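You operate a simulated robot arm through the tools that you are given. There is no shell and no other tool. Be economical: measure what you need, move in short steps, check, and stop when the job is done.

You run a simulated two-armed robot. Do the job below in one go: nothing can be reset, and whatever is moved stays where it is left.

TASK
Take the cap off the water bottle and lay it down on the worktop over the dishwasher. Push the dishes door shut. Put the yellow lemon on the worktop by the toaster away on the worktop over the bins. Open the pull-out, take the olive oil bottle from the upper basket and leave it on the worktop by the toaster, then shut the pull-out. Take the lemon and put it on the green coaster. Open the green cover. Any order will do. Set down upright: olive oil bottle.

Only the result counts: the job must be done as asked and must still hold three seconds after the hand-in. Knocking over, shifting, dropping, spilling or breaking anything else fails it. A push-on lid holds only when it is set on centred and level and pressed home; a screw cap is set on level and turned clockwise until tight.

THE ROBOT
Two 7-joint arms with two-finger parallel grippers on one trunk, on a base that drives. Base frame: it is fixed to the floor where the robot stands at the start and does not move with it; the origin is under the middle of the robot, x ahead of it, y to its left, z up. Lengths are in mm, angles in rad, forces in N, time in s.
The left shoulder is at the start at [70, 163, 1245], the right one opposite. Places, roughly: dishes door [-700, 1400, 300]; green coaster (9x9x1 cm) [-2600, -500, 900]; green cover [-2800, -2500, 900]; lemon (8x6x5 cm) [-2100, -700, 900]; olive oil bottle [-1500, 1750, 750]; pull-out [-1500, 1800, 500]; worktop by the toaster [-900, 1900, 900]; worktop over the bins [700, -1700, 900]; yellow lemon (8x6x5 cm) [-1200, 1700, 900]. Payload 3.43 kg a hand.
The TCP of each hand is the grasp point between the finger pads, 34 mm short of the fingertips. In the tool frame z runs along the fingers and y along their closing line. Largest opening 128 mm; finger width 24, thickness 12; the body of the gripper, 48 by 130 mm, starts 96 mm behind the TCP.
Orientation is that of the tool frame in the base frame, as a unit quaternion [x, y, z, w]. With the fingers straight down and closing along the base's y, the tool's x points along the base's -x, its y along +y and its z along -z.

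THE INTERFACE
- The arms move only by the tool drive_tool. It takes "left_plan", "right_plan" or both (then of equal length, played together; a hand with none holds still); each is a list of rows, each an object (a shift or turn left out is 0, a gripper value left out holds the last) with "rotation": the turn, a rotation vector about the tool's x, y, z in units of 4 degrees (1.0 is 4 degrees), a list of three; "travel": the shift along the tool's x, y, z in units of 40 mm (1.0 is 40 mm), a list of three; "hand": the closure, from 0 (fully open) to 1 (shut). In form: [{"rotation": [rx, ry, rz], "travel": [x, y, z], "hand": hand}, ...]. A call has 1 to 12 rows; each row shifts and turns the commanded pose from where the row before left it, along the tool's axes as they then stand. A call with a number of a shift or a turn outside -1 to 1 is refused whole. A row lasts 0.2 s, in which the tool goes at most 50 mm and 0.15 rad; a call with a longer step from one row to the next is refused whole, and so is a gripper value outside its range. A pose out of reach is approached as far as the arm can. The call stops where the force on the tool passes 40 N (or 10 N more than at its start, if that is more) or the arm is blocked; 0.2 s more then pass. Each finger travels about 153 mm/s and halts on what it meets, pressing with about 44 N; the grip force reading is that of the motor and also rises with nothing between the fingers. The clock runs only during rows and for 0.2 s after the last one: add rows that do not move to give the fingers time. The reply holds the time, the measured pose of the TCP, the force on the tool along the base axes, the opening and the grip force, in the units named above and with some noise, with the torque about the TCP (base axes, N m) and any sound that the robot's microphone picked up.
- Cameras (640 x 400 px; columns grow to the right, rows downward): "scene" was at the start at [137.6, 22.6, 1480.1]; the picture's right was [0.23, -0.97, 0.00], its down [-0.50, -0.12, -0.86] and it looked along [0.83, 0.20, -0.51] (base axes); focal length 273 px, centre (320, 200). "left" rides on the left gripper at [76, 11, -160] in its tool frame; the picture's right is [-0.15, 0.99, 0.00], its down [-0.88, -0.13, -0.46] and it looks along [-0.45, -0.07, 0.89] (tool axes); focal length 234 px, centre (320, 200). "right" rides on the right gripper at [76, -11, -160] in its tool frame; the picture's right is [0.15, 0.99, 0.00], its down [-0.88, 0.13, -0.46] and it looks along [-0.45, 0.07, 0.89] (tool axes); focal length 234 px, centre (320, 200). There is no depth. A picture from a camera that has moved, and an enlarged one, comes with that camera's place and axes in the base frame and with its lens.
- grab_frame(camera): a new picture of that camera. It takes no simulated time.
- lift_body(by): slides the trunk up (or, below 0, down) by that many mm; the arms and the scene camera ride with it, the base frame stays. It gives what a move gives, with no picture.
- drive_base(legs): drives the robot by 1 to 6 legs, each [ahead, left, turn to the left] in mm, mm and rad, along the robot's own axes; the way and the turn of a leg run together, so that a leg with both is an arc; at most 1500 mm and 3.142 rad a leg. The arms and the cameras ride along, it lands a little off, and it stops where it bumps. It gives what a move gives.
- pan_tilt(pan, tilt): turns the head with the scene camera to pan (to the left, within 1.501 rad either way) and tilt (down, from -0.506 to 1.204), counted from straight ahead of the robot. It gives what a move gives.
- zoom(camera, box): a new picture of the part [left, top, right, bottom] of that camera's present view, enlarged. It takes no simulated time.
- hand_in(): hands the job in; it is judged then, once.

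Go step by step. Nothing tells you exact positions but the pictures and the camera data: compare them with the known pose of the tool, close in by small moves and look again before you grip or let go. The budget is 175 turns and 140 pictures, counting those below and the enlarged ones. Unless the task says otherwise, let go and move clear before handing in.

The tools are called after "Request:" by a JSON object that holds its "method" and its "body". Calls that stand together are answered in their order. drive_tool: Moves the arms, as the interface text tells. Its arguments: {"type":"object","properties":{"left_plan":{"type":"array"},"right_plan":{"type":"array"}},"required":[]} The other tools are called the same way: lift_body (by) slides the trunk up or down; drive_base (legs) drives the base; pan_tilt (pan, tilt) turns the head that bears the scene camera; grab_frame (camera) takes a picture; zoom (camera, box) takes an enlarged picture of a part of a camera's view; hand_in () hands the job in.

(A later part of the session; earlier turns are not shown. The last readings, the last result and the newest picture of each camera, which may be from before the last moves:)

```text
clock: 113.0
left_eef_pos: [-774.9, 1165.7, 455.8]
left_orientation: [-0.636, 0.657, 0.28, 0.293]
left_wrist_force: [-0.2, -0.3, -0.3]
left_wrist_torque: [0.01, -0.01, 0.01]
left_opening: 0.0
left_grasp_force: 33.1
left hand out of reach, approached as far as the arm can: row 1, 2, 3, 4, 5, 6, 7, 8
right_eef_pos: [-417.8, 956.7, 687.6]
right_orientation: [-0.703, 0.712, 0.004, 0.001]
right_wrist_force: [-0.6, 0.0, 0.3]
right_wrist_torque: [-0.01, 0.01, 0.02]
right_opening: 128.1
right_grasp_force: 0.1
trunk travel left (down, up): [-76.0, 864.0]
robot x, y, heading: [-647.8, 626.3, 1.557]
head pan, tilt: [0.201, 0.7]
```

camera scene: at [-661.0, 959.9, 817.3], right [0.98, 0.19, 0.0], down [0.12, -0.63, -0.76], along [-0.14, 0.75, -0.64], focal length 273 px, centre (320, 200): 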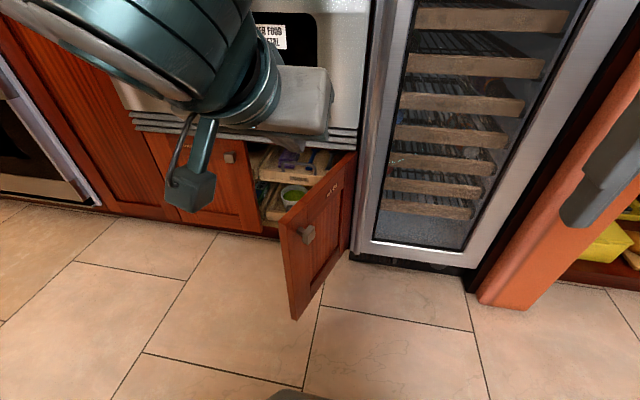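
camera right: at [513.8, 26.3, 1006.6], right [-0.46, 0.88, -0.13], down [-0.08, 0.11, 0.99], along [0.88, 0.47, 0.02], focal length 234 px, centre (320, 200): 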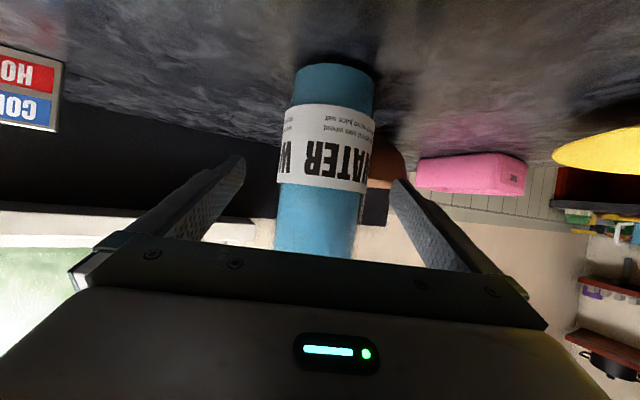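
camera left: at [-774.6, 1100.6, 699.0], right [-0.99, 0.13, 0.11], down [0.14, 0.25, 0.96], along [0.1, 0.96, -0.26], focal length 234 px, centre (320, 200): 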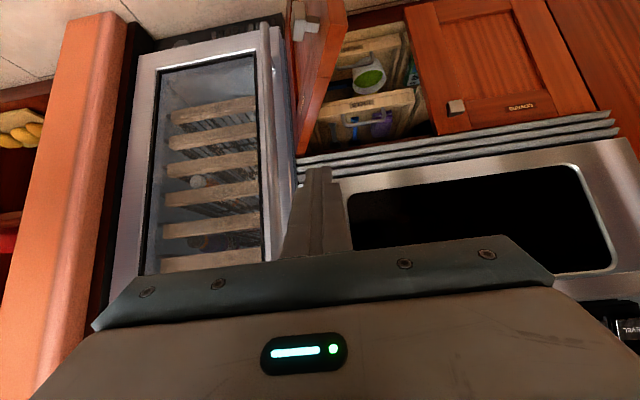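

Request:
{"method": "drive_base", "body": {"legs": [[0, -110, 0]]}}

Request:
{"method": "drive_tool", "body": {"left_plan": [{"travel": [0.5, 0.2, 0.6]}, {"travel": [0.5, 0.2, 0.6]}, {"travel": [0.5, 0.2, 0.6]}, {"travel": [0.5, 0, 0.6]}, {"travel": [0.3, 0, 0.6]}, {}]}}

Request:
{"method": "grab_frame", "body": {"camera": "scene"}}

```text
clock: 114.2
left_eef_pos: [-663.4, 1163.3, 455.5]
left_orientation: [-0.637, 0.656, 0.281, 0.292]
left_wrist_force: [-0.1, 0.3, 0.0]
left_wrist_torque: [-0.02, 0.02, 0.04]
left_opening: 0.0
left_grasp_force: 33.1
right_eef_pos: [-306.2, 955.9, 687.2]
right_orientation: [-0.703, 0.711, 0.005, 0.001]
right_wrist_force: [0.2, 0.9, 0.4]
right_wrist_torque: [0.0, -0.04, 0.0]
right_opening: 128.1
right_grasp_force: 0.1
trunk travel left (down, up): [-76.0, 864.0]
robot x, y, heading: [-535.4, 624.1, 1.565]
head pan, tilt: [0.201, 0.7]
```

```text
clock: 115.6
left_eef_pos: [-730.2, 1196.1, 338.2]
left_orientation: [-0.637, 0.656, 0.28, 0.293]
left_wrist_force: [-0.1, -0.1, 0.5]
left_wrist_torque: [0.01, 0.01, 0.0]
left_opening: 0.1
left_grasp_force: 32.5
left hand out of reach, approached as far as the arm can: row 2, 3, 4, 5
right_eef_pos: [-306.8, 955.1, 687.8]
right_orientation: [-0.704, 0.711, 0.004, 0.0]
right_wrist_force: [0.2, 0.0, 0.1]
right_wrist_torque: [0.01, -0.01, 0.02]
right_opening: 127.9
right_grasp_force: 0.0
trunk travel left (down, up): [-76.0, 864.0]
robot x, y, heading: [-534.0, 621.7, 1.56]
head pan, tilt: [0.201, 0.7]
```

```text
92 pictures are left
camera scene: at [-552.3, 758.3, 817.3], right [0.98, 0.19, 0.0], down [0.12, -0.63, -0.76], along [-0.15, 0.75, -0.64], focal length 273 px, centre (320, 200)
```

scene: 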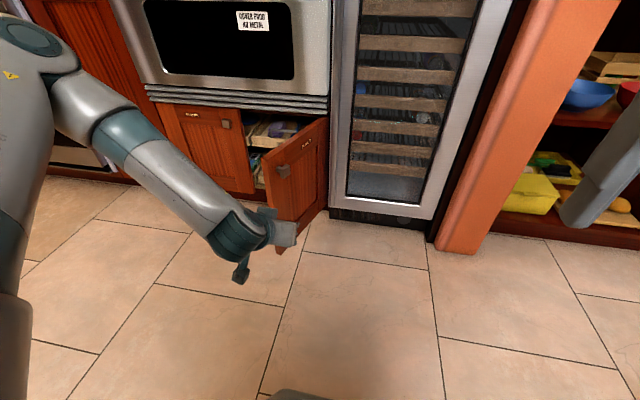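

Request:
{"method": "drive_base", "body": {"legs": [[125, 0, 0]]}}

Request:
{"method": "grab_frame", "body": {"camera": "scene"}}

```text
clock: 116.9
left_eef_pos: [-729.8, 1323.6, 338.1]
left_orientation: [-0.637, 0.656, 0.279, 0.292]
left_wrist_force: [-0.4, 0.2, -0.8]
left_wrist_torque: [0.02, 0.01, 0.0]
left_opening: 0.0
left_grasp_force: 32.9
right_eef_pos: [-306.6, 1082.8, 686.5]
right_orientation: [-0.703, 0.711, 0.005, 0.0]
right_wrist_force: [0.1, 0.1, -0.2]
right_wrist_torque: [0.0, 0.0, -0.03]
right_opening: 128.0
right_grasp_force: 0.1
trunk travel left (down, up): [-76.0, 864.0]
robot x, y, heading: [-537.0, 752.7, 1.561]
head pan, tilt: [0.201, 0.7]
```

```text
91 pictures are left
camera scene: at [-551.3, 885.3, 817.3], right [0.98, 0.19, 0.0], down [0.12, -0.63, -0.76], along [-0.15, 0.75, -0.64], focal length 273 px, centre (320, 200)
```

scene: 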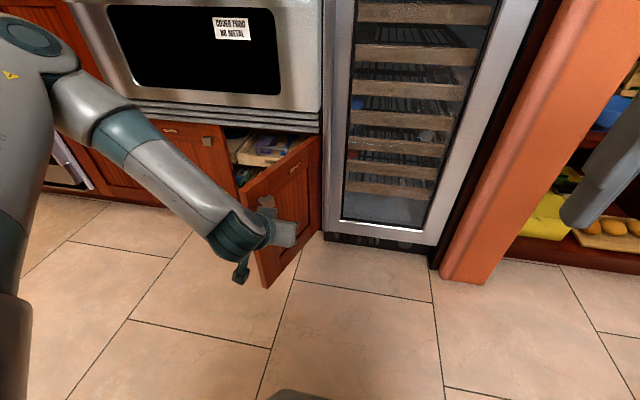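

The fist is on the door's outer side; I push by driving left-and-ahead along the arc.

Request:
{"method": "drive_base", "body": {"legs": [[40, 100, 0], [56, 44, 0]]}}

Request:
{"method": "grab_frame", "body": {"camera": "scene"}}

```text
clock: 118.7
left_eef_pos: [-873.1, 1421.4, 338.7]
left_orientation: [-0.638, 0.656, 0.279, 0.292]
left_wrist_force: [-0.4, 0.3, -0.2]
left_wrist_torque: [0.04, -0.02, 0.02]
left_opening: 0.1
left_grasp_force: 32.7
right_eef_pos: [-451.2, 1181.4, 686.5]
right_orientation: [-0.704, 0.71, 0.005, 0.0]
right_wrist_force: [-0.5, -0.3, 0.4]
right_wrist_torque: [-0.01, -0.02, -0.03]
right_opening: 128.4
right_grasp_force: 0.0
trunk travel left (down, up): [-76.0, 864.0]
robot x, y, heading: [-682.3, 848.4, 1.565]
head pan, tilt: [0.201, 0.7]
```

```text
90 pictures are left
camera scene: at [-695.5, 983.0, 817.3], right [0.98, 0.19, 0.0], down [0.12, -0.63, -0.76], along [-0.15, 0.75, -0.64], focal length 273 px, centre (320, 200)
```

scene: 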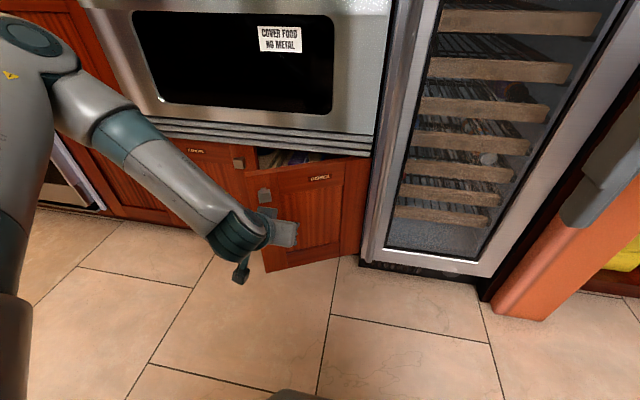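

Request:
{"method": "drive_base", "body": {"legs": [[60, 15, 0]]}}

Request:
{"method": "drive_base", "body": {"legs": [[25, 0, 0]]}}

Request:
{"method": "grab_frame", "body": {"camera": "scene"}}

```text
clock: 119.7
left_eef_pos: [-886.6, 1481.1, 338.9]
left_orientation: [-0.637, 0.656, 0.279, 0.293]
left_wrist_force: [-0.2, -0.2, -0.3]
left_wrist_torque: [0.01, -0.01, 0.0]
left_opening: 0.2
left_grasp_force: 33.0
right_eef_pos: [-464.8, 1240.3, 686.7]
right_orientation: [-0.704, 0.71, 0.004, 0.0]
right_wrist_force: [0.0, 0.5, -0.5]
right_wrist_torque: [0.0, 0.01, 0.02]
right_opening: 127.9
right_grasp_force: 0.0
trunk travel left (down, up): [-76.0, 864.0]
robot x, y, heading: [-694.0, 909.6, 1.565]
head pan, tilt: [0.201, 0.7]
```

```text
clock: 120.5
left_eef_pos: [-887.6, 1505.5, 338.6]
left_orientation: [-0.637, 0.656, 0.279, 0.292]
left_wrist_force: [0.1, 0.2, -0.7]
left_wrist_torque: [-0.01, 0.04, 0.0]
left_opening: 0.0
left_grasp_force: 33.2
right_eef_pos: [-464.4, 1266.1, 688.3]
right_orientation: [-0.704, 0.711, 0.005, 0.001]
right_wrist_force: [0.2, 1.3, 0.2]
right_wrist_torque: [0.0, 0.04, 0.01]
right_opening: 128.2
right_grasp_force: 0.1
trunk travel left (down, up): [-76.0, 864.0]
robot x, y, heading: [-694.2, 931.2, 1.558]
head pan, tilt: [0.201, 0.7]
```

```text
89 pictures are left
camera scene: at [-709.3, 1068.2, 817.3], right [0.98, 0.19, 0.0], down [0.12, -0.63, -0.76], along [-0.15, 0.75, -0.64], focal length 273 px, centre (320, 200)
```

scene: 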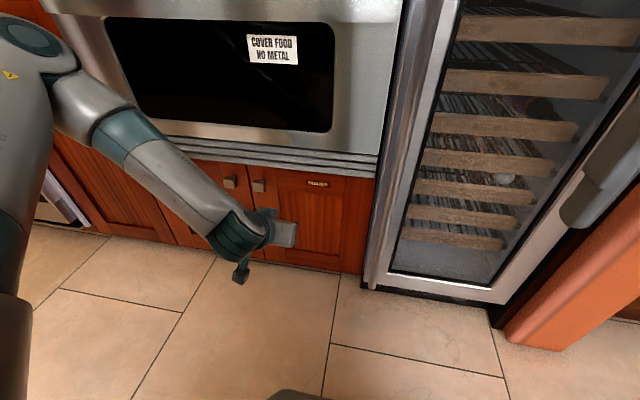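

Request:
{"method": "drive_base", "body": {"legs": [[14, 0, 0]]}}

Request:
{"method": "zoom", "body": {"camera": "scene", "box": [140, 130, 400, 290]}}

```text
clock: 121.2
left_eef_pos: [-888.2, 1521.0, 338.2]
left_orientation: [-0.637, 0.656, 0.279, 0.293]
left_wrist_force: [0.4, 0.3, 0.4]
left_wrist_torque: [-0.04, 0.0, 0.03]
left_opening: 0.2
left_grasp_force: 33.2
right_eef_pos: [-463.4, 1279.9, 686.4]
right_orientation: [-0.704, 0.71, 0.004, 0.001]
right_wrist_force: [0.2, 0.2, 0.4]
right_wrist_torque: [-0.01, 0.01, 0.02]
right_opening: 127.8
right_grasp_force: 0.1
trunk travel left (down, up): [-76.0, 864.0]
robot x, y, heading: [-692.8, 948.3, 1.565]
head pan, tilt: [0.201, 0.7]
```

```text
2.46 times, centred on (270, 210) of scene
camera zoom: at [-709.3, 1082.1, 817.3], right [0.98, 0.19, 0.0], down [0.12, -0.63, -0.76], along [-0.15, 0.75, -0.64], focal length 671 px, centre (443, 175)
```

zoom: 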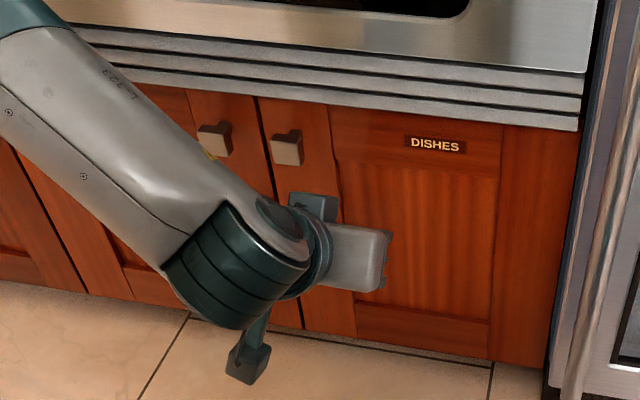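

Request:
{"method": "drive_tool", "body": {"left_plan": [{"travel": [-0.1, 0, 0.11]}, {"travel": [-0.1, 0, 0.11]}, {"travel": [-0.1, 0, 0.11]}, {"travel": [-0.1, 0, 0.11]}, {"travel": [-0.1, 0, 0.11]}]}}

Request:
{"method": "zoom", "body": {"camera": "scene", "box": [140, 130, 400, 290]}}

```text
clock: 122.3
left_eef_pos: [-887.6, 1539.1, 337.9]
left_orientation: [-0.638, 0.658, 0.276, 0.289]
left_wrist_force: [0.8, -6.9, 3.9]
left_wrist_torque: [0.02, -0.02, -0.02]
left_opening: 0.1
left_grasp_force: 33.0
right_eef_pos: [-465.7, 1278.8, 687.5]
right_orientation: [-0.704, 0.71, 0.004, 0.001]
right_wrist_force: [-0.2, 0.7, 0.3]
right_wrist_torque: [0.0, 0.01, 0.04]
right_opening: 128.0
right_grasp_force: 0.0
trunk travel left (down, up): [-76.0, 864.0]
robot x, y, heading: [-691.8, 943.2, 1.565]
head pan, tilt: [0.201, 0.7]
stopped in row 5 (left hand): the force on the tool passed its limit (the readings are from after the stop); the commanded pose is now the measured one
```

```text
2.46 times, centred on (270, 210) of scene
camera zoom: at [-709.5, 1080.9, 817.4], right [0.98, 0.19, 0.0], down [0.12, -0.63, -0.77], along [-0.15, 0.75, -0.64], focal length 671 px, centre (443, 175)
```

zoom: 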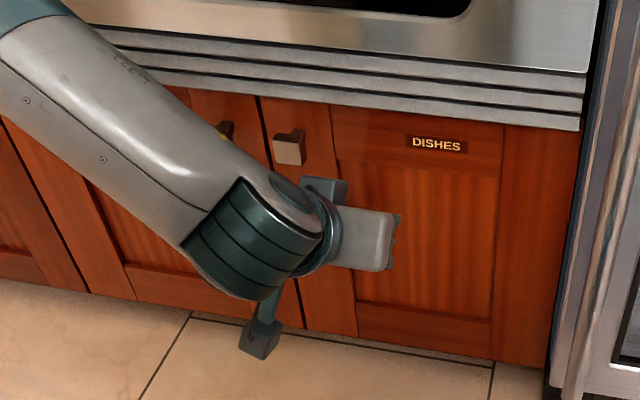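

The door is pressed fully shut. I back away, raise the trunk and move over to face the pull-out (handle near (-1450,1545,824)).

Request:
{"method": "drive_base", "body": {"legs": [[-250, 0, 0]]}}

Request:
{"method": "lift_body", "body": {"by": 400}}

Request:
{"method": "drive_base", "body": {"legs": [[0, 540, 0]]}}

Request:
{"method": "pan_tilt", "body": {"pan": 0.2, "tilt": 0.45}}

Request:
{"method": "grab_frame", "body": {"camera": "scene"}}

Request:
{"method": "grab_frame", "body": {"camera": "left"}}

```text
clock: 124.2
left_eef_pos: [-891.5, 1289.8, 338.0]
left_orientation: [-0.64, 0.656, 0.276, 0.289]
left_wrist_force: [-1.0, -0.8, -0.3]
left_wrist_torque: [-0.03, -0.01, 0.0]
left_opening: 0.0
left_grasp_force: 33.2
right_eef_pos: [-469.1, 1032.5, 687.6]
right_orientation: [-0.706, 0.708, 0.004, 0.001]
right_wrist_force: [0.8, -0.2, -0.4]
right_wrist_torque: [0.01, -0.01, -0.01]
right_opening: 127.9
right_grasp_force: 0.0
trunk travel left (down, up): [-76.0, 864.0]
robot x, y, heading: [-696.4, 698.4, 1.571]
head pan, tilt: [0.201, 0.7]
```

```text
clock: 128.0
left_eef_pos: [-892.2, 1290.3, 738.0]
left_orientation: [-0.641, 0.656, 0.276, 0.287]
left_wrist_force: [-0.1, 0.0, 0.3]
left_wrist_torque: [0.01, 0.02, 0.01]
left_opening: 0.0
left_grasp_force: 32.5
right_eef_pos: [-467.1, 1031.9, 1087.6]
right_orientation: [-0.707, 0.708, 0.004, 0.0]
right_wrist_force: [-0.4, -0.8, 0.6]
right_wrist_torque: [-0.02, 0.0, -0.04]
right_opening: 128.1
right_grasp_force: 0.0
trunk travel left (down, up): [-476.0, 464.0]
robot x, y, heading: [-693.6, 697.4, 1.573]
head pan, tilt: [0.201, 0.7]
```

```text
clock: 131.1
left_eef_pos: [-1426.5, 1289.9, 736.9]
left_orientation: [-0.641, 0.656, 0.276, 0.289]
left_wrist_force: [0.0, -1.1, -0.3]
left_wrist_torque: [-0.03, -0.03, 0.0]
left_opening: 0.0
left_grasp_force: 32.5
right_eef_pos: [-1001.0, 1032.1, 1086.7]
right_orientation: [-0.707, 0.707, 0.004, 0.0]
right_wrist_force: [-0.1, 0.1, -0.4]
right_wrist_torque: [-0.01, -0.01, -0.01]
right_opening: 128.0
right_grasp_force: 0.1
trunk travel left (down, up): [-476.0, 464.0]
robot x, y, heading: [-1226.0, 698.4, 1.574]
head pan, tilt: [0.201, 0.7]
```

```text
clock: 131.9
left_eef_pos: [-1425.3, 1289.6, 736.0]
left_orientation: [-0.64, 0.656, 0.276, 0.289]
left_wrist_force: [0.0, -0.1, -0.2]
left_wrist_torque: [0.02, 0.03, 0.0]
left_opening: 0.1
left_grasp_force: 33.0
right_eef_pos: [-1001.1, 1031.9, 1087.9]
right_orientation: [-0.706, 0.708, 0.004, -0.001]
right_wrist_force: [-0.5, 0.5, 0.4]
right_wrist_torque: [0.0, 0.01, -0.03]
right_opening: 128.1
right_grasp_force: 0.1
trunk travel left (down, up): [-476.0, 464.0]
robot x, y, heading: [-1223.9, 696.9, 1.575]
head pan, tilt: [0.201, 0.45]
```

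```text
86 pictures are left
camera scene: at [-1245.6, 839.3, 1239.4], right [0.98, 0.2, 0.0], down [0.09, -0.43, -0.9], along [-0.18, 0.88, -0.44], focal length 273 px, centre (320, 200)
```

scene: 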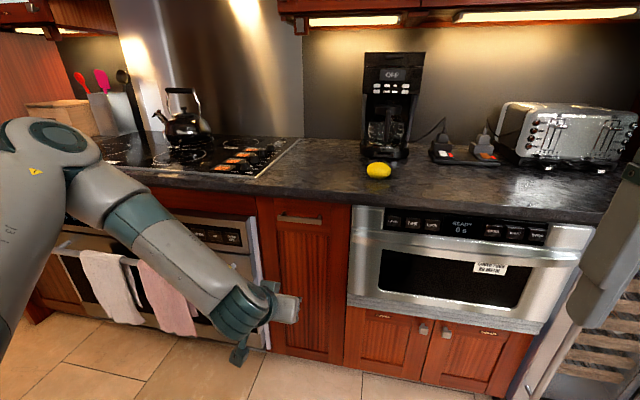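

```text
85 pictures are left
camera left: at [-1441.7, 1122.5, 790.2], right [-0.99, 0.13, 0.1], down [0.13, 0.26, 0.96], along [0.1, 0.96, -0.28], focal length 234 px, centre (320, 200)
```

left: 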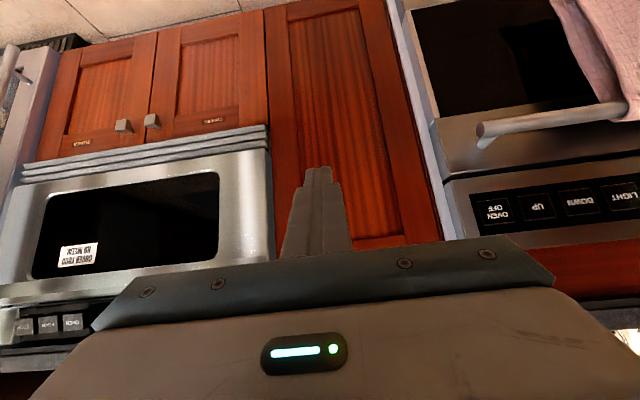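

Request:
{"method": "zoom", "body": {"camera": "scene", "box": [240, 180, 370, 260]}}

```text
4.92 times, centred on (305, 220) of scene
camera zoom: at [-1245.6, 839.3, 1239.4], right [0.98, 0.2, 0.0], down [0.09, -0.43, -0.9], along [-0.18, 0.88, -0.44], focal length 1343 px, centre (394, 102)
```

zoom: 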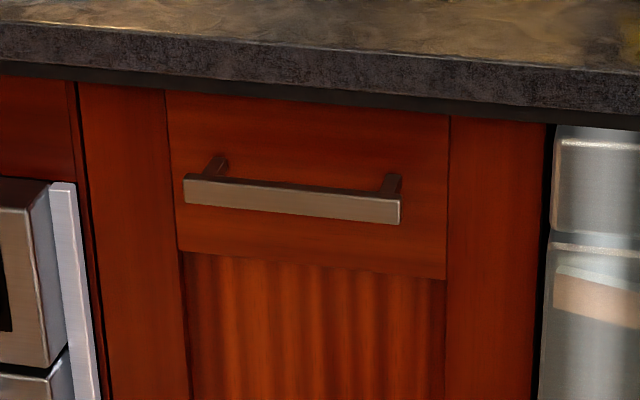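

A bar handle with stand-offs at about (-1452,1530,820). I level the left hand and roll it a quarter turn so the fingers close vertically on the bar.

Request:
{"method": "drive_tool", "body": {"left_plan": [{"rotation": [0, -1, 0], "hand": 0}, {"rotation": [0, -1, 0]}, {"rotation": [0, -1, 0]}, {"rotation": [0, -1, 0]}, {"rotation": [0, -1, 0]}, {"rotation": [0, -1, 0]}, {"rotation": [0, -1, 0]}, {"rotation": [0, 0, 1]}, {"rotation": [0, 0, 1]}, {"rotation": [0, 0, 1]}, {"rotation": [0, 0, 1]}, {"rotation": [0, 0, 1]}]}}

Request:
{"method": "drive_tool", "body": {"left_plan": [{"rotation": [0, 0, 1]}, {"rotation": [0, 0, 1]}, {"rotation": [0, 0, 1]}, {"rotation": [0, 0, 1]}, {"rotation": [0, 0, 1]}, {"rotation": [0, 0, 1]}, {"rotation": [0, 0, 1]}, {"rotation": [0, 0, 1]}, {"rotation": [0, 0, 1]}, {"rotation": [0, 0, 1]}, {"rotation": [0, 0, 1]}, {"rotation": [0, 0, 1]}]}}

Request:
{"method": "drive_tool", "body": {"left_plan": [{"rotation": [0, 0, 1]}, {"rotation": [0, 0, 1]}, {"rotation": [0, 0, 1]}, {"rotation": [0, 0, 1]}, {"rotation": [0, 0, 1]}, {"rotation": [0, 0, 0.5]}]}}

Request:
{"method": "grab_frame", "body": {"camera": "left"}}

Request:
{"method": "grab_frame", "body": {"camera": "scene"}}

```text
clock: 134.5
left_eef_pos: [-1475.1, 1296.6, 791.5]
left_orientation: [-0.447, 0.656, 0.492, 0.359]
left_wrist_force: [-0.3, 0.8, -0.6]
left_wrist_torque: [-0.02, 0.0, 0.0]
left_opening: 128.0
left_grasp_force: 0.1
left hand out of reach, approached as far as the arm can: row 1, 2, 3, 4, 5, 6, 7
right_eef_pos: [-1001.2, 1032.6, 1087.3]
right_orientation: [-0.706, 0.708, 0.004, 0.0]
right_wrist_force: [-0.1, -0.3, 0.3]
right_wrist_torque: [0.0, -0.02, 0.02]
right_opening: 127.8
right_grasp_force: 0.0
trunk travel left (down, up): [-476.0, 464.0]
robot x, y, heading: [-1223.6, 696.9, 1.57]
head pan, tilt: [0.201, 0.45]
```

```text
clock: 137.1
left_eef_pos: [-1474.1, 1297.5, 790.7]
left_orientation: [-0.141, 0.781, 0.595, 0.127]
left_wrist_force: [1.2, 0.6, 0.2]
left_wrist_torque: [-0.02, 0.01, 0.0]
left_opening: 128.1
left_grasp_force: 0.2
right_eef_pos: [-1002.0, 1031.9, 1087.4]
right_orientation: [-0.707, 0.708, 0.004, 0.001]
right_wrist_force: [-0.6, 0.5, 0.9]
right_wrist_torque: [0.0, 0.04, -0.01]
right_opening: 128.2
right_grasp_force: 0.1
trunk travel left (down, up): [-476.0, 464.0]
robot x, y, heading: [-1226.9, 699.3, 1.57]
head pan, tilt: [0.201, 0.45]
```

```text
clock: 138.5
left_eef_pos: [-1474.7, 1296.6, 789.8]
left_orientation: [0.009, 0.793, 0.609, 0.011]
left_wrist_force: [0.5, 0.0, -0.1]
left_wrist_torque: [0.03, 0.03, 0.0]
left_opening: 127.8
left_grasp_force: 0.1
right_eef_pos: [-1001.2, 1031.6, 1087.8]
right_orientation: [-0.707, 0.707, 0.004, -0.001]
right_wrist_force: [-0.2, -0.1, 0.7]
right_wrist_torque: [0.0, 0.02, -0.01]
right_opening: 127.9
right_grasp_force: 0.0
trunk travel left (down, up): [-476.0, 464.0]
robot x, y, heading: [-1225.5, 698.8, 1.569]
head pan, tilt: [0.201, 0.45]
```

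```text
83 pictures are left
camera left: at [-1556.1, 1148.2, 843.0], right [0.15, 0.25, 0.96], down [0.87, -0.5, 0.0], along [0.48, 0.83, -0.29], focal length 234 px, centre (320, 200)
```

left: 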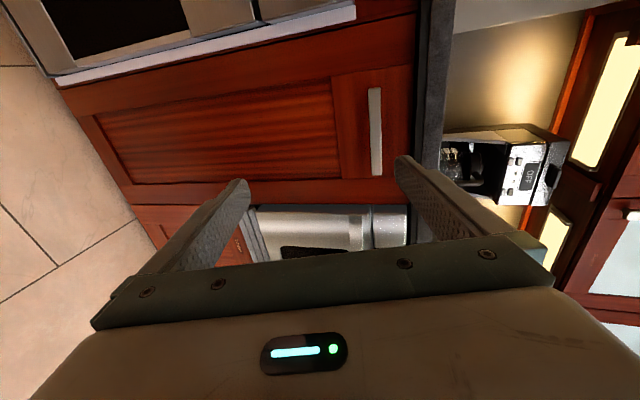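

```text
82 pictures are left
camera scene: at [-1245.7, 839.3, 1239.5], right [0.98, 0.2, 0.0], down [0.09, -0.43, -0.9], along [-0.18, 0.88, -0.44], focal length 273 px, centre (320, 200)
```

scene: 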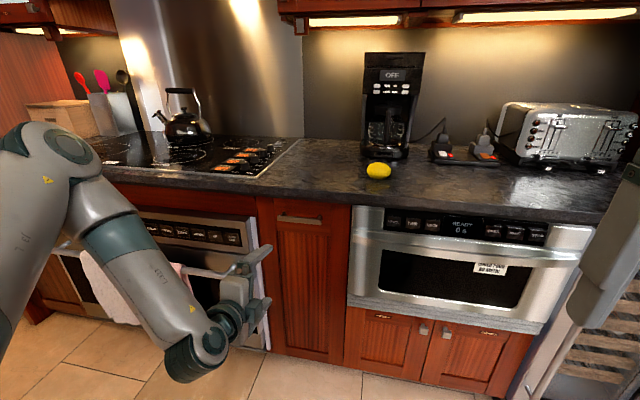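

Request:
{"method": "drive_tool", "body": {"left_plan": [{"travel": [-0.25, 0.7, 0], "hand": 0.55}, {"travel": [-0.27, 0.8, 0]}, {"travel": [0, 0.7, 0.5]}, {"travel": [0, 0, 0.9]}, {"travel": [0, 0, 0.9]}, {"travel": [0, 0, 0.8]}, {}]}}

Request:
{"method": "grab_frame", "body": {"camera": "left"}}

Request:
{"method": "zoom", "body": {"camera": "scene", "box": [200, 150, 400, 275]}}

```text
clock: 140.1
left_eef_pos: [-1451.2, 1438.5, 844.2]
left_orientation: [0.009, 0.793, 0.609, 0.011]
left_wrist_force: [-0.6, -0.7, 0.1]
left_wrist_torque: [-0.01, -0.02, 0.03]
left_opening: 57.6
left_grasp_force: 0.1
right_eef_pos: [-999.9, 1032.7, 1087.7]
right_orientation: [-0.707, 0.708, 0.005, 0.0]
right_wrist_force: [0.1, -0.6, -1.0]
right_wrist_torque: [0.0, 0.0, -0.02]
right_opening: 128.0
right_grasp_force: 0.0
trunk travel left (down, up): [-476.0, 464.0]
robot x, y, heading: [-1224.9, 696.0, 1.57]
head pan, tilt: [0.201, 0.45]
```

```text
81 pictures are left
camera left: at [-1531.8, 1290.6, 895.5], right [0.15, 0.25, 0.96], down [0.87, -0.5, 0.0], along [0.48, 0.83, -0.29], focal length 234 px, centre (320, 200)
```

left: 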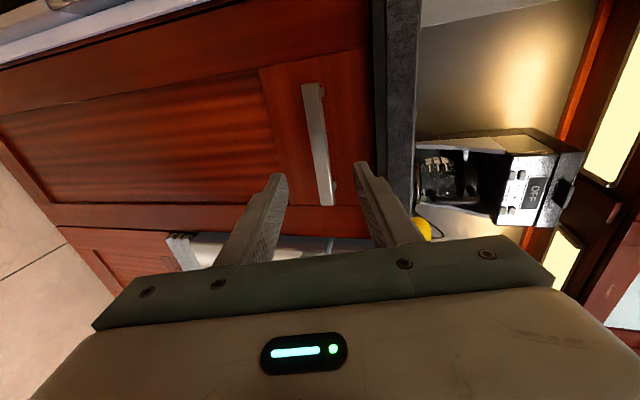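

```text
3.20 times, centred on (300, 212) of scene
camera zoom: at [-1245.7, 838.7, 1239.6], right [0.98, 0.2, 0.0], down [0.09, -0.43, -0.9], along [-0.18, 0.88, -0.43], focal length 873 px, centre (384, 160)
```

zoom: 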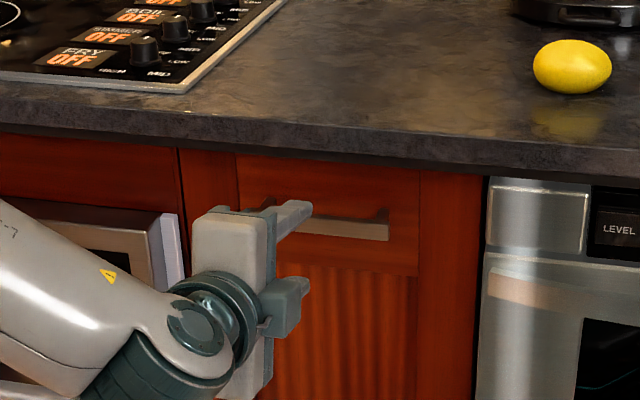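

Request:
{"method": "drive_tool", "body": {"left_plan": [{"travel": [0, 0, 0.9]}, {"travel": [0, 0, 0.8]}, {"travel": [0, 0, 0.35]}, {}, {"hand": 1}, {"hand": 1}, {"hand": 1}]}}

Request:
{"method": "grab_frame", "body": {"camera": "left"}}

```text
clock: 141.7
left_eef_pos: [-1470.2, 1502.1, 844.1]
left_orientation: [0.009, 0.793, 0.609, 0.011]
left_wrist_force: [-1.3, -6.6, -1.7]
left_wrist_torque: [-0.18, 0.0, 0.11]
left_opening: 0.3
left_grasp_force: 32.6
left hand out of reach, approached as far as the arm can: row 1, 2, 3
right_eef_pos: [-1001.7, 1032.3, 1087.6]
right_orientation: [-0.706, 0.708, 0.004, 0.001]
right_wrist_force: [-0.4, 0.8, -1.0]
right_wrist_torque: [0.0, 0.04, 0.04]
right_opening: 128.2
right_grasp_force: 0.1
trunk travel left (down, up): [-476.0, 464.0]
robot x, y, heading: [-1228.2, 693.3, 1.57]
head pan, tilt: [0.201, 0.45]
```

```text
79 pictures are left
camera left: at [-1551.7, 1352.9, 895.5], right [0.15, 0.25, 0.96], down [0.87, -0.5, 0.0], along [0.48, 0.83, -0.29], focal length 234 px, centre (320, 200)
```

left: 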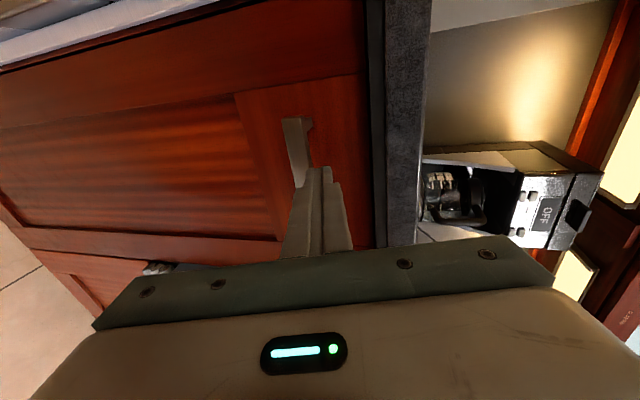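

The arm ran out of reach and closed empty above the bar. I open, back off, and use the base for the final approach.

Request:
{"method": "drive_tool", "body": {"left_plan": [{"hand": 0.55}, {"hand": 0.55}, {"travel": [0, 0, -0.9]}, {"travel": [-0.4, -0.1, -0.9]}, {}]}}

Request:
{"method": "grab_frame", "body": {"camera": "left"}}

```text
clock: 142.9
left_eef_pos: [-1456.4, 1432.5, 858.6]
left_orientation: [0.009, 0.793, 0.609, 0.012]
left_wrist_force: [0.3, -0.1, -0.4]
left_wrist_torque: [0.03, -0.02, -0.01]
left_opening: 57.8
left_grasp_force: 0.0
right_eef_pos: [-1002.4, 1032.9, 1087.6]
right_orientation: [-0.707, 0.707, 0.005, 0.001]
right_wrist_force: [0.0, -0.4, -0.2]
right_wrist_torque: [0.03, -0.02, -0.01]
right_opening: 127.9
right_grasp_force: 0.1
trunk travel left (down, up): [-476.0, 464.0]
robot x, y, heading: [-1225.1, 697.0, 1.566]
head pan, tilt: [0.201, 0.45]
```

```text
78 pictures are left
camera left: at [-1536.7, 1283.5, 911.4], right [0.15, 0.25, 0.96], down [0.87, -0.5, 0.0], along [0.48, 0.83, -0.29], focal length 234 px, centre (320, 200)
```

left: 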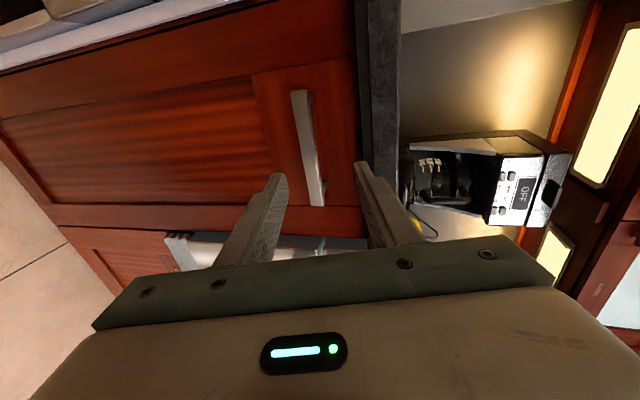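

Request:
{"method": "lift_body", "body": {"by": -36}}

Request:
{"method": "drive_base", "body": {"legs": [[80, 0, 0]]}}

Request:
{"method": "grab_frame", "body": {"camera": "left"}}

Request:
{"method": "zoom", "body": {"camera": "scene", "box": [220, 170, 380, 270]}}

```text
clock: 143.7
left_eef_pos: [-1455.4, 1431.5, 823.2]
left_orientation: [0.01, 0.793, 0.609, 0.012]
left_wrist_force: [0.4, 1.0, 0.4]
left_wrist_torque: [-0.01, 0.02, -0.02]
left_opening: 57.8
left_grasp_force: 0.0
right_eef_pos: [-1001.1, 1032.2, 1051.5]
right_orientation: [-0.707, 0.707, 0.005, 0.001]
right_wrist_force: [-0.2, 0.1, 0.1]
right_wrist_torque: [0.01, 0.0, 0.0]
right_opening: 128.2
right_grasp_force: 0.2
trunk travel left (down, up): [-440.0, 500.0]
robot x, y, heading: [-1225.5, 700.0, 1.572]
head pan, tilt: [0.201, 0.45]
```

```text
clock: 144.7
left_eef_pos: [-1453.8, 1513.3, 823.2]
left_orientation: [0.009, 0.793, 0.609, 0.012]
left_wrist_force: [0.1, 0.5, 0.2]
left_wrist_torque: [0.01, 0.02, 0.0]
left_opening: 57.6
left_grasp_force: 0.0
right_eef_pos: [-999.3, 1113.5, 1050.4]
right_orientation: [-0.706, 0.708, 0.003, 0.0]
right_wrist_force: [-0.6, 1.0, -0.7]
right_wrist_torque: [-0.08, -0.01, 0.04]
right_opening: 127.9
right_grasp_force: 0.1
trunk travel left (down, up): [-440.0, 500.0]
robot x, y, heading: [-1226.3, 779.3, 1.566]
head pan, tilt: [0.201, 0.45]
```

```text
77 pictures are left
camera left: at [-1535.8, 1365.0, 874.8], right [0.15, 0.25, 0.96], down [0.87, -0.5, 0.0], along [0.48, 0.83, -0.29], focal length 234 px, centre (320, 200)
```

left: 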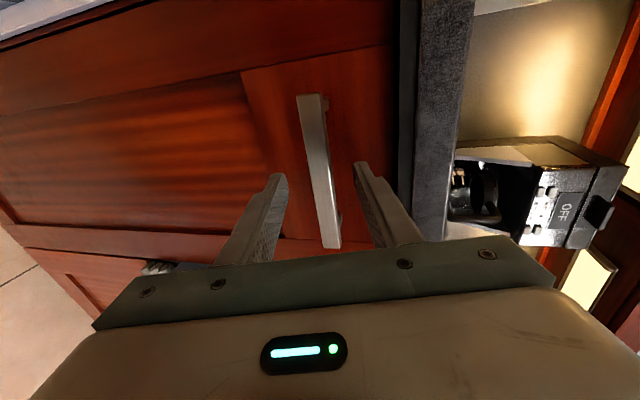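

```text
4.00 times, centred on (300, 220) of scene
camera zoom: at [-1245.5, 920.9, 1203.3], right [0.98, 0.2, 0.0], down [0.09, -0.43, -0.9], along [-0.18, 0.88, -0.44], focal length 1091 px, centre (400, 120)
```

zoom: 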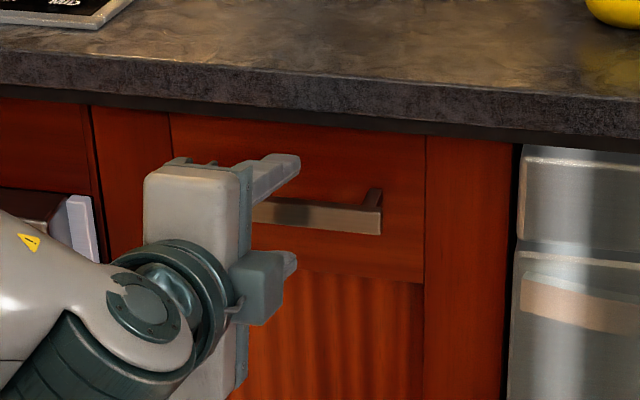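

Request:
{"method": "drive_tool", "body": {"left_plan": [{"hand": 0.75}, {"hand": 1}, {"hand": 1}, {"hand": 1}]}}

```text
clock: 145.7
left_eef_pos: [-1454.2, 1511.5, 825.2]
left_orientation: [0.009, 0.792, 0.61, 0.011]
left_wrist_force: [-1.4, 1.0, 7.5]
left_wrist_torque: [0.41, -0.27, 0.06]
left_opening: 19.5
left_grasp_force: 44.3
right_eef_pos: [-1001.2, 1112.3, 1051.3]
right_orientation: [-0.706, 0.709, 0.004, 0.0]
right_wrist_force: [-0.1, 0.0, -0.8]
right_wrist_torque: [-0.02, -0.02, 0.0]
right_opening: 127.9
right_grasp_force: 0.1
trunk travel left (down, up): [-440.0, 500.0]
robot x, y, heading: [-1230.5, 779.9, 1.568]
head pan, tilt: [0.201, 0.45]
```

Bar gripped (19.5 mm). I pull by driving back.

Request:
{"method": "drive_base", "body": {"legs": [[-200, 0, 0]]}}

Request:
{"method": "grab_frame", "body": {"camera": "scene"}}

```text
clock: 147.3
left_eef_pos: [-1455.3, 1315.7, 825.0]
left_orientation: [0.009, 0.792, 0.61, 0.012]
left_wrist_force: [-6.5, 1.6, 12.6]
left_wrist_torque: [0.85, -0.46, 0.17]
left_opening: 19.5
left_grasp_force: 45.3
right_eef_pos: [-1001.1, 912.9, 1051.8]
right_orientation: [-0.706, 0.709, 0.004, 0.0]
right_wrist_force: [1.1, 0.1, -0.6]
right_wrist_torque: [0.09, 0.02, 0.05]
right_opening: 128.0
right_grasp_force: 0.1
trunk travel left (down, up): [-440.0, 500.0]
robot x, y, heading: [-1227.9, 582.8, 1.573]
head pan, tilt: [0.201, 0.45]
```

```text
75 pictures are left
camera scene: at [-1246.2, 720.2, 1203.7], right [0.98, 0.2, 0.0], down [0.09, -0.43, -0.9], along [-0.18, 0.88, -0.43], focal length 273 px, centre (320, 200)
```

scene: 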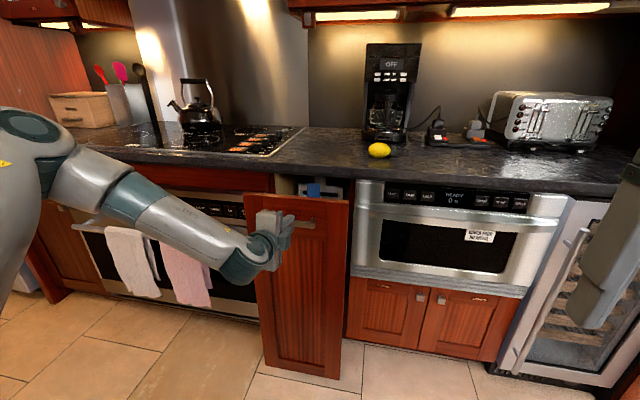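

It's sliding out. I pull further.

Request:
{"method": "drive_base", "body": {"legs": [[-220, 0, 0]]}}

Request:
{"method": "grab_frame", "body": {"camera": "scene"}}

```text
clock: 149.0
left_eef_pos: [-1454.1, 1092.0, 825.6]
left_orientation: [0.01, 0.792, 0.61, 0.011]
left_wrist_force: [4.1, 0.8, 4.8]
left_wrist_torque: [0.68, -1.33, -0.49]
left_opening: 19.5
left_grasp_force: 45.0
right_eef_pos: [-1001.4, 692.2, 1050.3]
right_orientation: [-0.706, 0.708, 0.004, 0.001]
right_wrist_force: [0.4, -0.9, -0.2]
right_wrist_torque: [0.02, -0.01, -0.03]
right_opening: 128.1
right_grasp_force: 0.0
trunk travel left (down, up): [-440.0, 500.0]
robot x, y, heading: [-1229.9, 355.4, 1.567]
head pan, tilt: [0.201, 0.45]
```

```text
74 pictures are left
camera scene: at [-1245.8, 498.6, 1203.6], right [0.98, 0.2, 0.0], down [0.09, -0.43, -0.9], along [-0.18, 0.88, -0.43], focal length 273 px, centre (320, 200)
```

scene: 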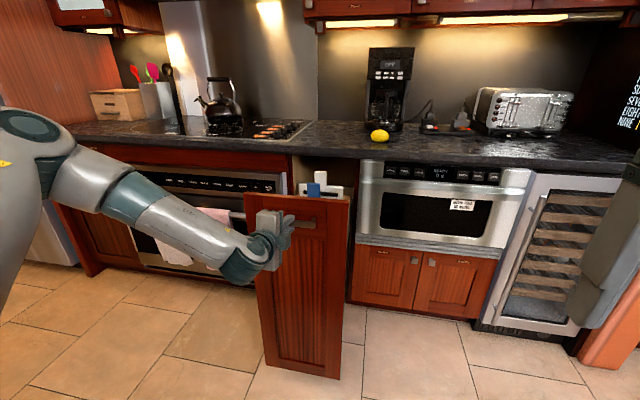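

Request:
{"method": "drive_tool", "body": {"left_plan": [{"hand": 0.55}, {"hand": 0.5}, {"travel": [0, 0, -0.9]}, {"travel": [0, 0, -0.9]}, {"travel": [0, 0, -0.9]}, {}]}}

Request:
{"method": "lift_body", "body": {"by": 330}}

Request:
{"method": "pan_tilt", "body": {"pan": 0.2, "tilt": 0.7}}

Request:
{"method": "grab_frame", "body": {"camera": "scene"}}

```text
clock: 150.4
left_eef_pos: [-1458.9, 990.0, 852.8]
left_orientation: [0.009, 0.792, 0.61, 0.012]
left_wrist_force: [0.7, -0.2, 0.3]
left_wrist_torque: [0.01, -0.02, 0.05]
left_opening: 64.0
left_grasp_force: 0.1
right_eef_pos: [-1002.5, 692.5, 1050.9]
right_orientation: [-0.706, 0.708, 0.003, 0.0]
right_wrist_force: [0.1, 0.2, 0.4]
right_wrist_torque: [0.0, 0.03, -0.01]
right_opening: 127.9
right_grasp_force: 0.1
trunk travel left (down, up): [-440.0, 500.0]
robot x, y, heading: [-1229.6, 357.8, 1.571]
head pan, tilt: [0.201, 0.45]
```

```text
clock: 153.7
left_eef_pos: [-1458.9, 988.0, 1182.1]
left_orientation: [0.009, 0.792, 0.61, 0.012]
left_wrist_force: [-0.7, 0.1, -0.1]
left_wrist_torque: [0.0, -0.04, -0.04]
left_opening: 63.9
left_grasp_force: 0.1
right_eef_pos: [-1001.1, 692.7, 1381.7]
right_orientation: [-0.706, 0.709, 0.004, 0.001]
right_wrist_force: [0.8, -0.4, 0.4]
right_wrist_torque: [0.0, 0.02, -0.03]
right_opening: 128.1
right_grasp_force: 0.2
trunk travel left (down, up): [-770.0, 170.0]
robot x, y, heading: [-1225.7, 355.3, 1.568]
head pan, tilt: [0.201, 0.45]
```

```text
clock: 154.4
left_eef_pos: [-1459.3, 988.2, 1182.3]
left_orientation: [0.01, 0.792, 0.61, 0.012]
left_wrist_force: [-0.9, 0.0, 0.0]
left_wrist_torque: [0.01, -0.01, -0.01]
left_opening: 64.1
left_grasp_force: 0.0
right_eef_pos: [-1000.7, 692.8, 1379.9]
right_orientation: [-0.706, 0.709, 0.004, -0.001]
right_wrist_force: [0.6, -0.2, 0.6]
right_wrist_torque: [-0.01, 0.01, -0.02]
right_opening: 127.9
right_grasp_force: 0.2
trunk travel left (down, up): [-770.0, 170.0]
robot x, y, heading: [-1227.6, 357.4, 1.567]
head pan, tilt: [0.201, 0.7]
```

```text
73 pictures are left
camera scene: at [-1244.9, 492.6, 1511.4], right [0.98, 0.2, 0.0], down [0.13, -0.63, -0.77], along [-0.15, 0.75, -0.64], focal length 273 px, centre (320, 200)
```

scene: 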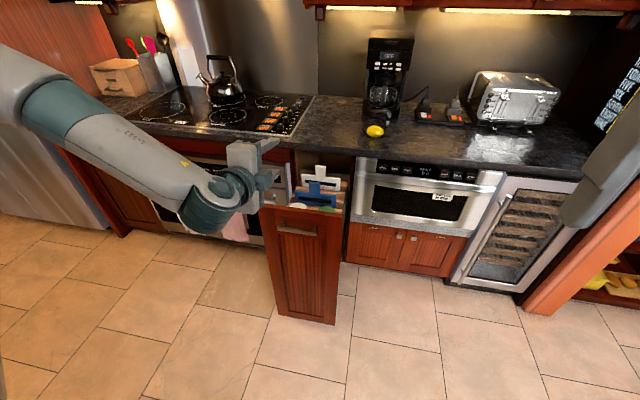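

Request:
{"method": "zoom", "body": {"camera": "scene", "box": [250, 140, 370, 215]}}

```text
5.33 times, centred on (310, 178) of scene
camera zoom: at [-1244.9, 492.6, 1511.4], right [0.98, 0.2, 0.0], down [0.13, -0.63, -0.77], along [-0.15, 0.75, -0.64], focal length 1455 px, centre (373, 320)
```

zoom: 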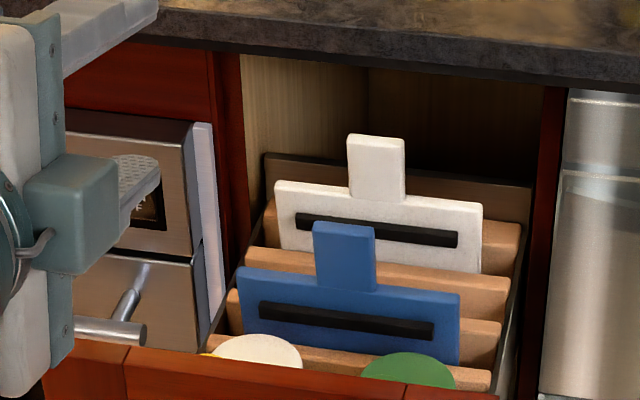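

The upper basket holds boards in front and some round tops near the panel. I bring the right hand (still pointing down) over it to look inside.

Request:
{"method": "drive_base", "body": {"legs": [[0, 440, 0], [250, 0, 0]]}}

Request:
{"method": "drive_tool", "body": {"right_plan": [{"travel": [-1, 0, 0]}, {"travel": [-1, 0, 0]}, {"travel": [-1, 0, 0]}, {"travel": [-1, 0, 0]}]}}

Request:
{"method": "grab_frame", "body": {"camera": "right"}}

Request:
{"method": "grab_frame", "body": {"camera": "scene"}}

```text
clock: 158.5
left_eef_pos: [-1899.9, 1234.4, 1183.1]
left_orientation: [0.008, 0.792, 0.611, 0.01]
left_wrist_force: [-0.2, -0.2, -0.6]
left_wrist_torque: [-0.03, 0.0, 0.0]
left_opening: 63.9
left_grasp_force: 0.2
right_eef_pos: [-1440.1, 940.4, 1381.6]
right_orientation: [0.708, -0.706, -0.004, 0.001]
right_wrist_force: [-0.7, 0.0, 0.4]
right_wrist_torque: [0.0, -0.03, -0.03]
right_opening: 128.0
right_grasp_force: 0.1
trunk travel left (down, up): [-770.0, 170.0]
robot x, y, heading: [-1668.0, 605.6, 1.576]
head pan, tilt: [0.201, 0.7]
```

```text
clock: 159.5
left_eef_pos: [-1898.7, 1236.6, 1182.1]
left_orientation: [0.007, 0.793, 0.609, 0.011]
left_wrist_force: [-0.2, 0.8, 0.6]
left_wrist_torque: [0.01, 0.06, 0.01]
left_opening: 64.0
left_grasp_force: 0.0
right_eef_pos: [-1439.7, 1103.0, 1383.4]
right_orientation: [0.708, -0.706, -0.003, 0.0]
right_wrist_force: [-0.1, -0.2, 0.8]
right_wrist_torque: [-0.04, 0.0, 0.01]
right_opening: 128.0
right_grasp_force: 0.1
trunk travel left (down, up): [-770.0, 170.0]
robot x, y, heading: [-1664.7, 604.6, 1.573]
head pan, tilt: [0.201, 0.7]
```

```text
71 pictures are left
camera right: at [-1427.6, 1026.6, 1542.7], right [-0.99, -0.15, 0.0], down [-0.13, 0.88, 0.46], along [-0.07, 0.46, -0.89], focal length 234 px, centre (320, 200)
```

right: 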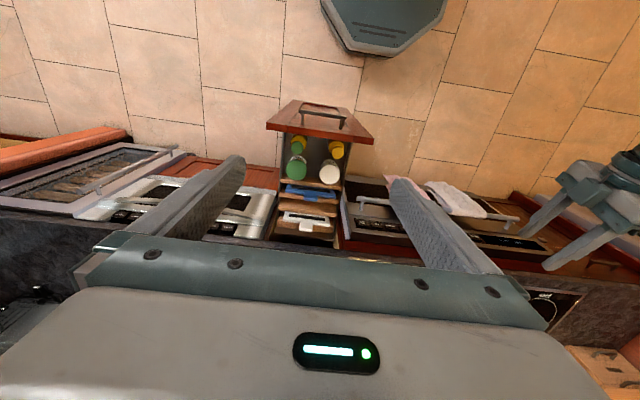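

```text
70 pictures are left
camera scene: at [-1683.2, 741.8, 1511.2], right [0.98, 0.2, 0.0], down [0.13, -0.63, -0.76], along [-0.15, 0.75, -0.65], focal length 273 px, centre (320, 200)
```

scene: 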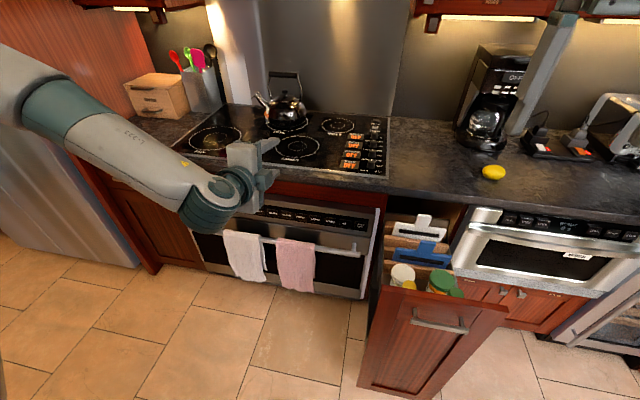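

Request:
{"method": "zoom", "body": {"camera": "right", "box": [260, 95, 380, 240]}}

Request:
{"method": "zoom", "body": {"camera": "scene", "box": [360, 210, 500, 310]}}

```text
2.76 times, centred on (320, 168) of right
camera zoom: at [-1427.6, 1026.6, 1542.7], right [-0.99, -0.15, 0.0], down [-0.13, 0.88, 0.46], along [-0.07, 0.46, -0.89], focal length 646 px, centre (320, 290)
```

zoom: 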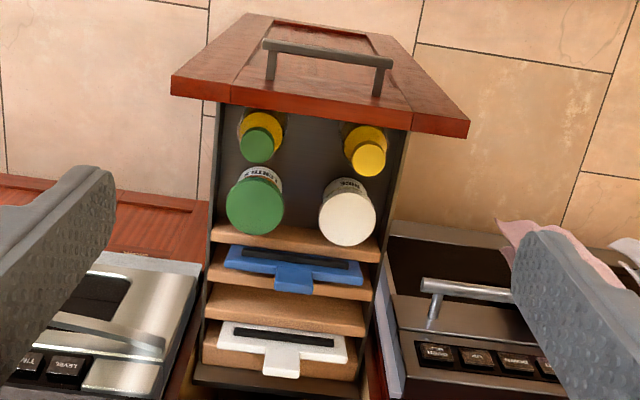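

```text
4.00 times, centred on (430, 260) of scene
camera zoom: at [-1683.2, 741.8, 1511.2], right [0.98, 0.2, 0.0], down [0.13, -0.63, -0.76], along [-0.15, 0.75, -0.65], focal length 1091 px, centre (-120, -40)
```

zoom: 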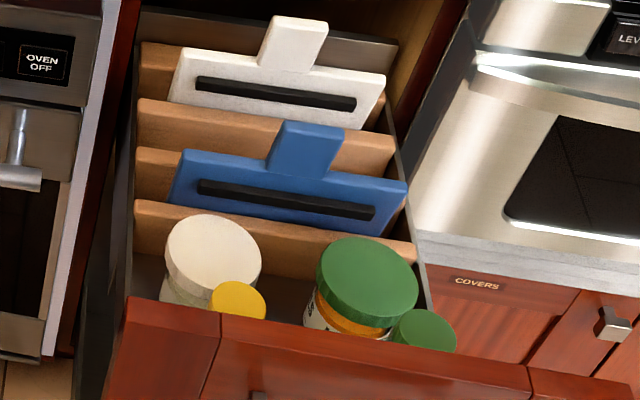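

Request:
{"method": "zoom", "body": {"camera": "right", "box": [295, 125, 345, 165]}}

```text
10.00 times, centred on (320, 145) of right
camera zoom: at [-1427.6, 1026.6, 1542.7], right [-0.99, -0.15, 0.0], down [-0.13, 0.88, 0.46], along [-0.07, 0.46, -0.89], focal length 2342 px, centre (320, 750)
```

zoom: 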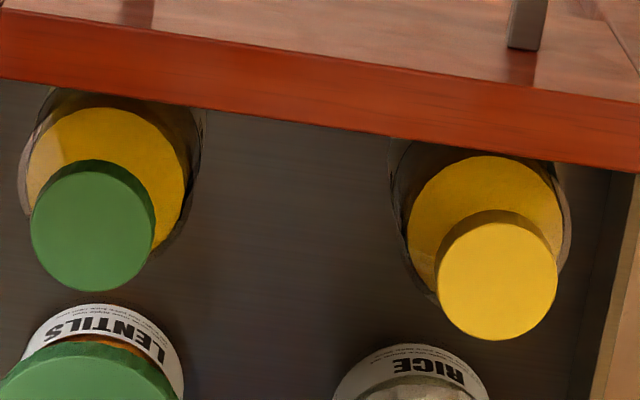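

The lentils and rice jars are behind; the two front bottles (green cap at (-1388,1228), yellow cap at (-1516,1226), tops z≈818) need their labels read. I lower the right camera over them.

Request:
{"method": "drive_tool", "body": {"right_plan": [{"travel": [-0.4, 0, 1]}, {"travel": [-0.4, 0, 1]}, {"travel": [-0.4, 0, 1]}, {"travel": [-0.4, 0, 1]}, {"travel": [-0.4, 0, 1]}, {"travel": [-0.4, 0, 1]}, {"travel": [-0.4, 0, 1]}, {"travel": [-0.4, 0, 1]}, {"travel": [-0.4, 0, 1]}, {}]}}

Request:
{"method": "grab_frame", "body": {"camera": "right"}}

```text
clock: 161.7
left_eef_pos: [-1899.2, 1234.7, 1183.1]
left_orientation: [0.007, 0.793, 0.609, 0.011]
left_wrist_force: [0.6, 0.4, 0.1]
left_wrist_torque: [-0.04, -0.01, 0.02]
left_opening: 64.0
left_grasp_force: 0.0
right_eef_pos: [-1442.6, 1246.2, 1021.8]
right_orientation: [0.707, -0.707, -0.005, -0.001]
right_wrist_force: [-0.1, 0.7, 0.1]
right_wrist_torque: [0.03, -0.02, 0.02]
right_opening: 127.9
right_grasp_force: 0.0
trunk travel left (down, up): [-770.0, 170.0]
robot x, y, heading: [-1666.5, 604.0, 1.573]
head pan, tilt: [0.201, 0.7]
```

```text
66 pictures are left
camera right: at [-1430.6, 1169.6, 1181.8], right [-0.99, -0.15, 0.0], down [-0.13, 0.88, 0.46], along [-0.07, 0.46, -0.89], focal length 234 px, centre (320, 200)
```

right: 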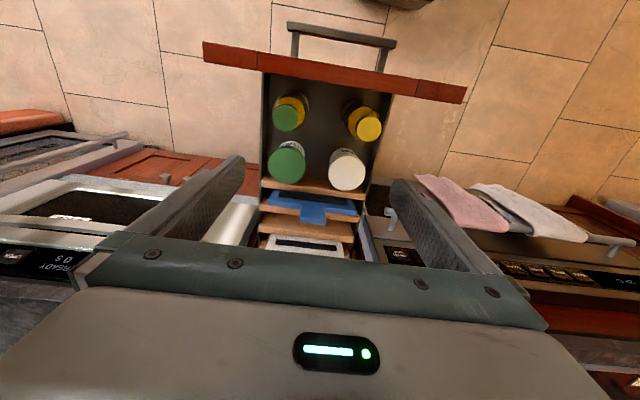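

Request:
{"method": "zoom", "body": {"camera": "right", "box": [260, 80, 400, 170]}}

```text
4.44 times, centred on (330, 125) of right
camera zoom: at [-1430.6, 1169.6, 1181.8], right [-0.99, -0.15, 0.0], down [-0.13, 0.88, 0.46], along [-0.07, 0.46, -0.89], focal length 1041 px, centre (276, 533)
```

zoom: 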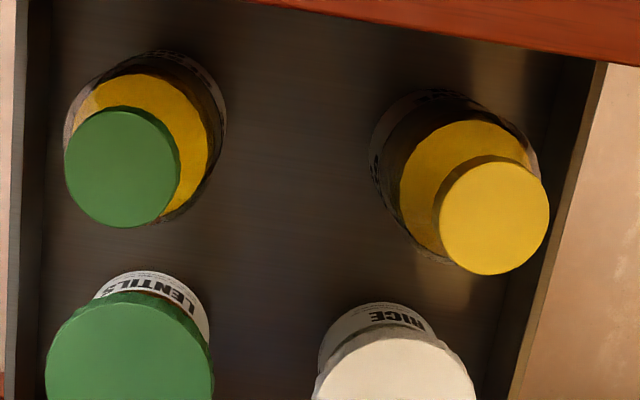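

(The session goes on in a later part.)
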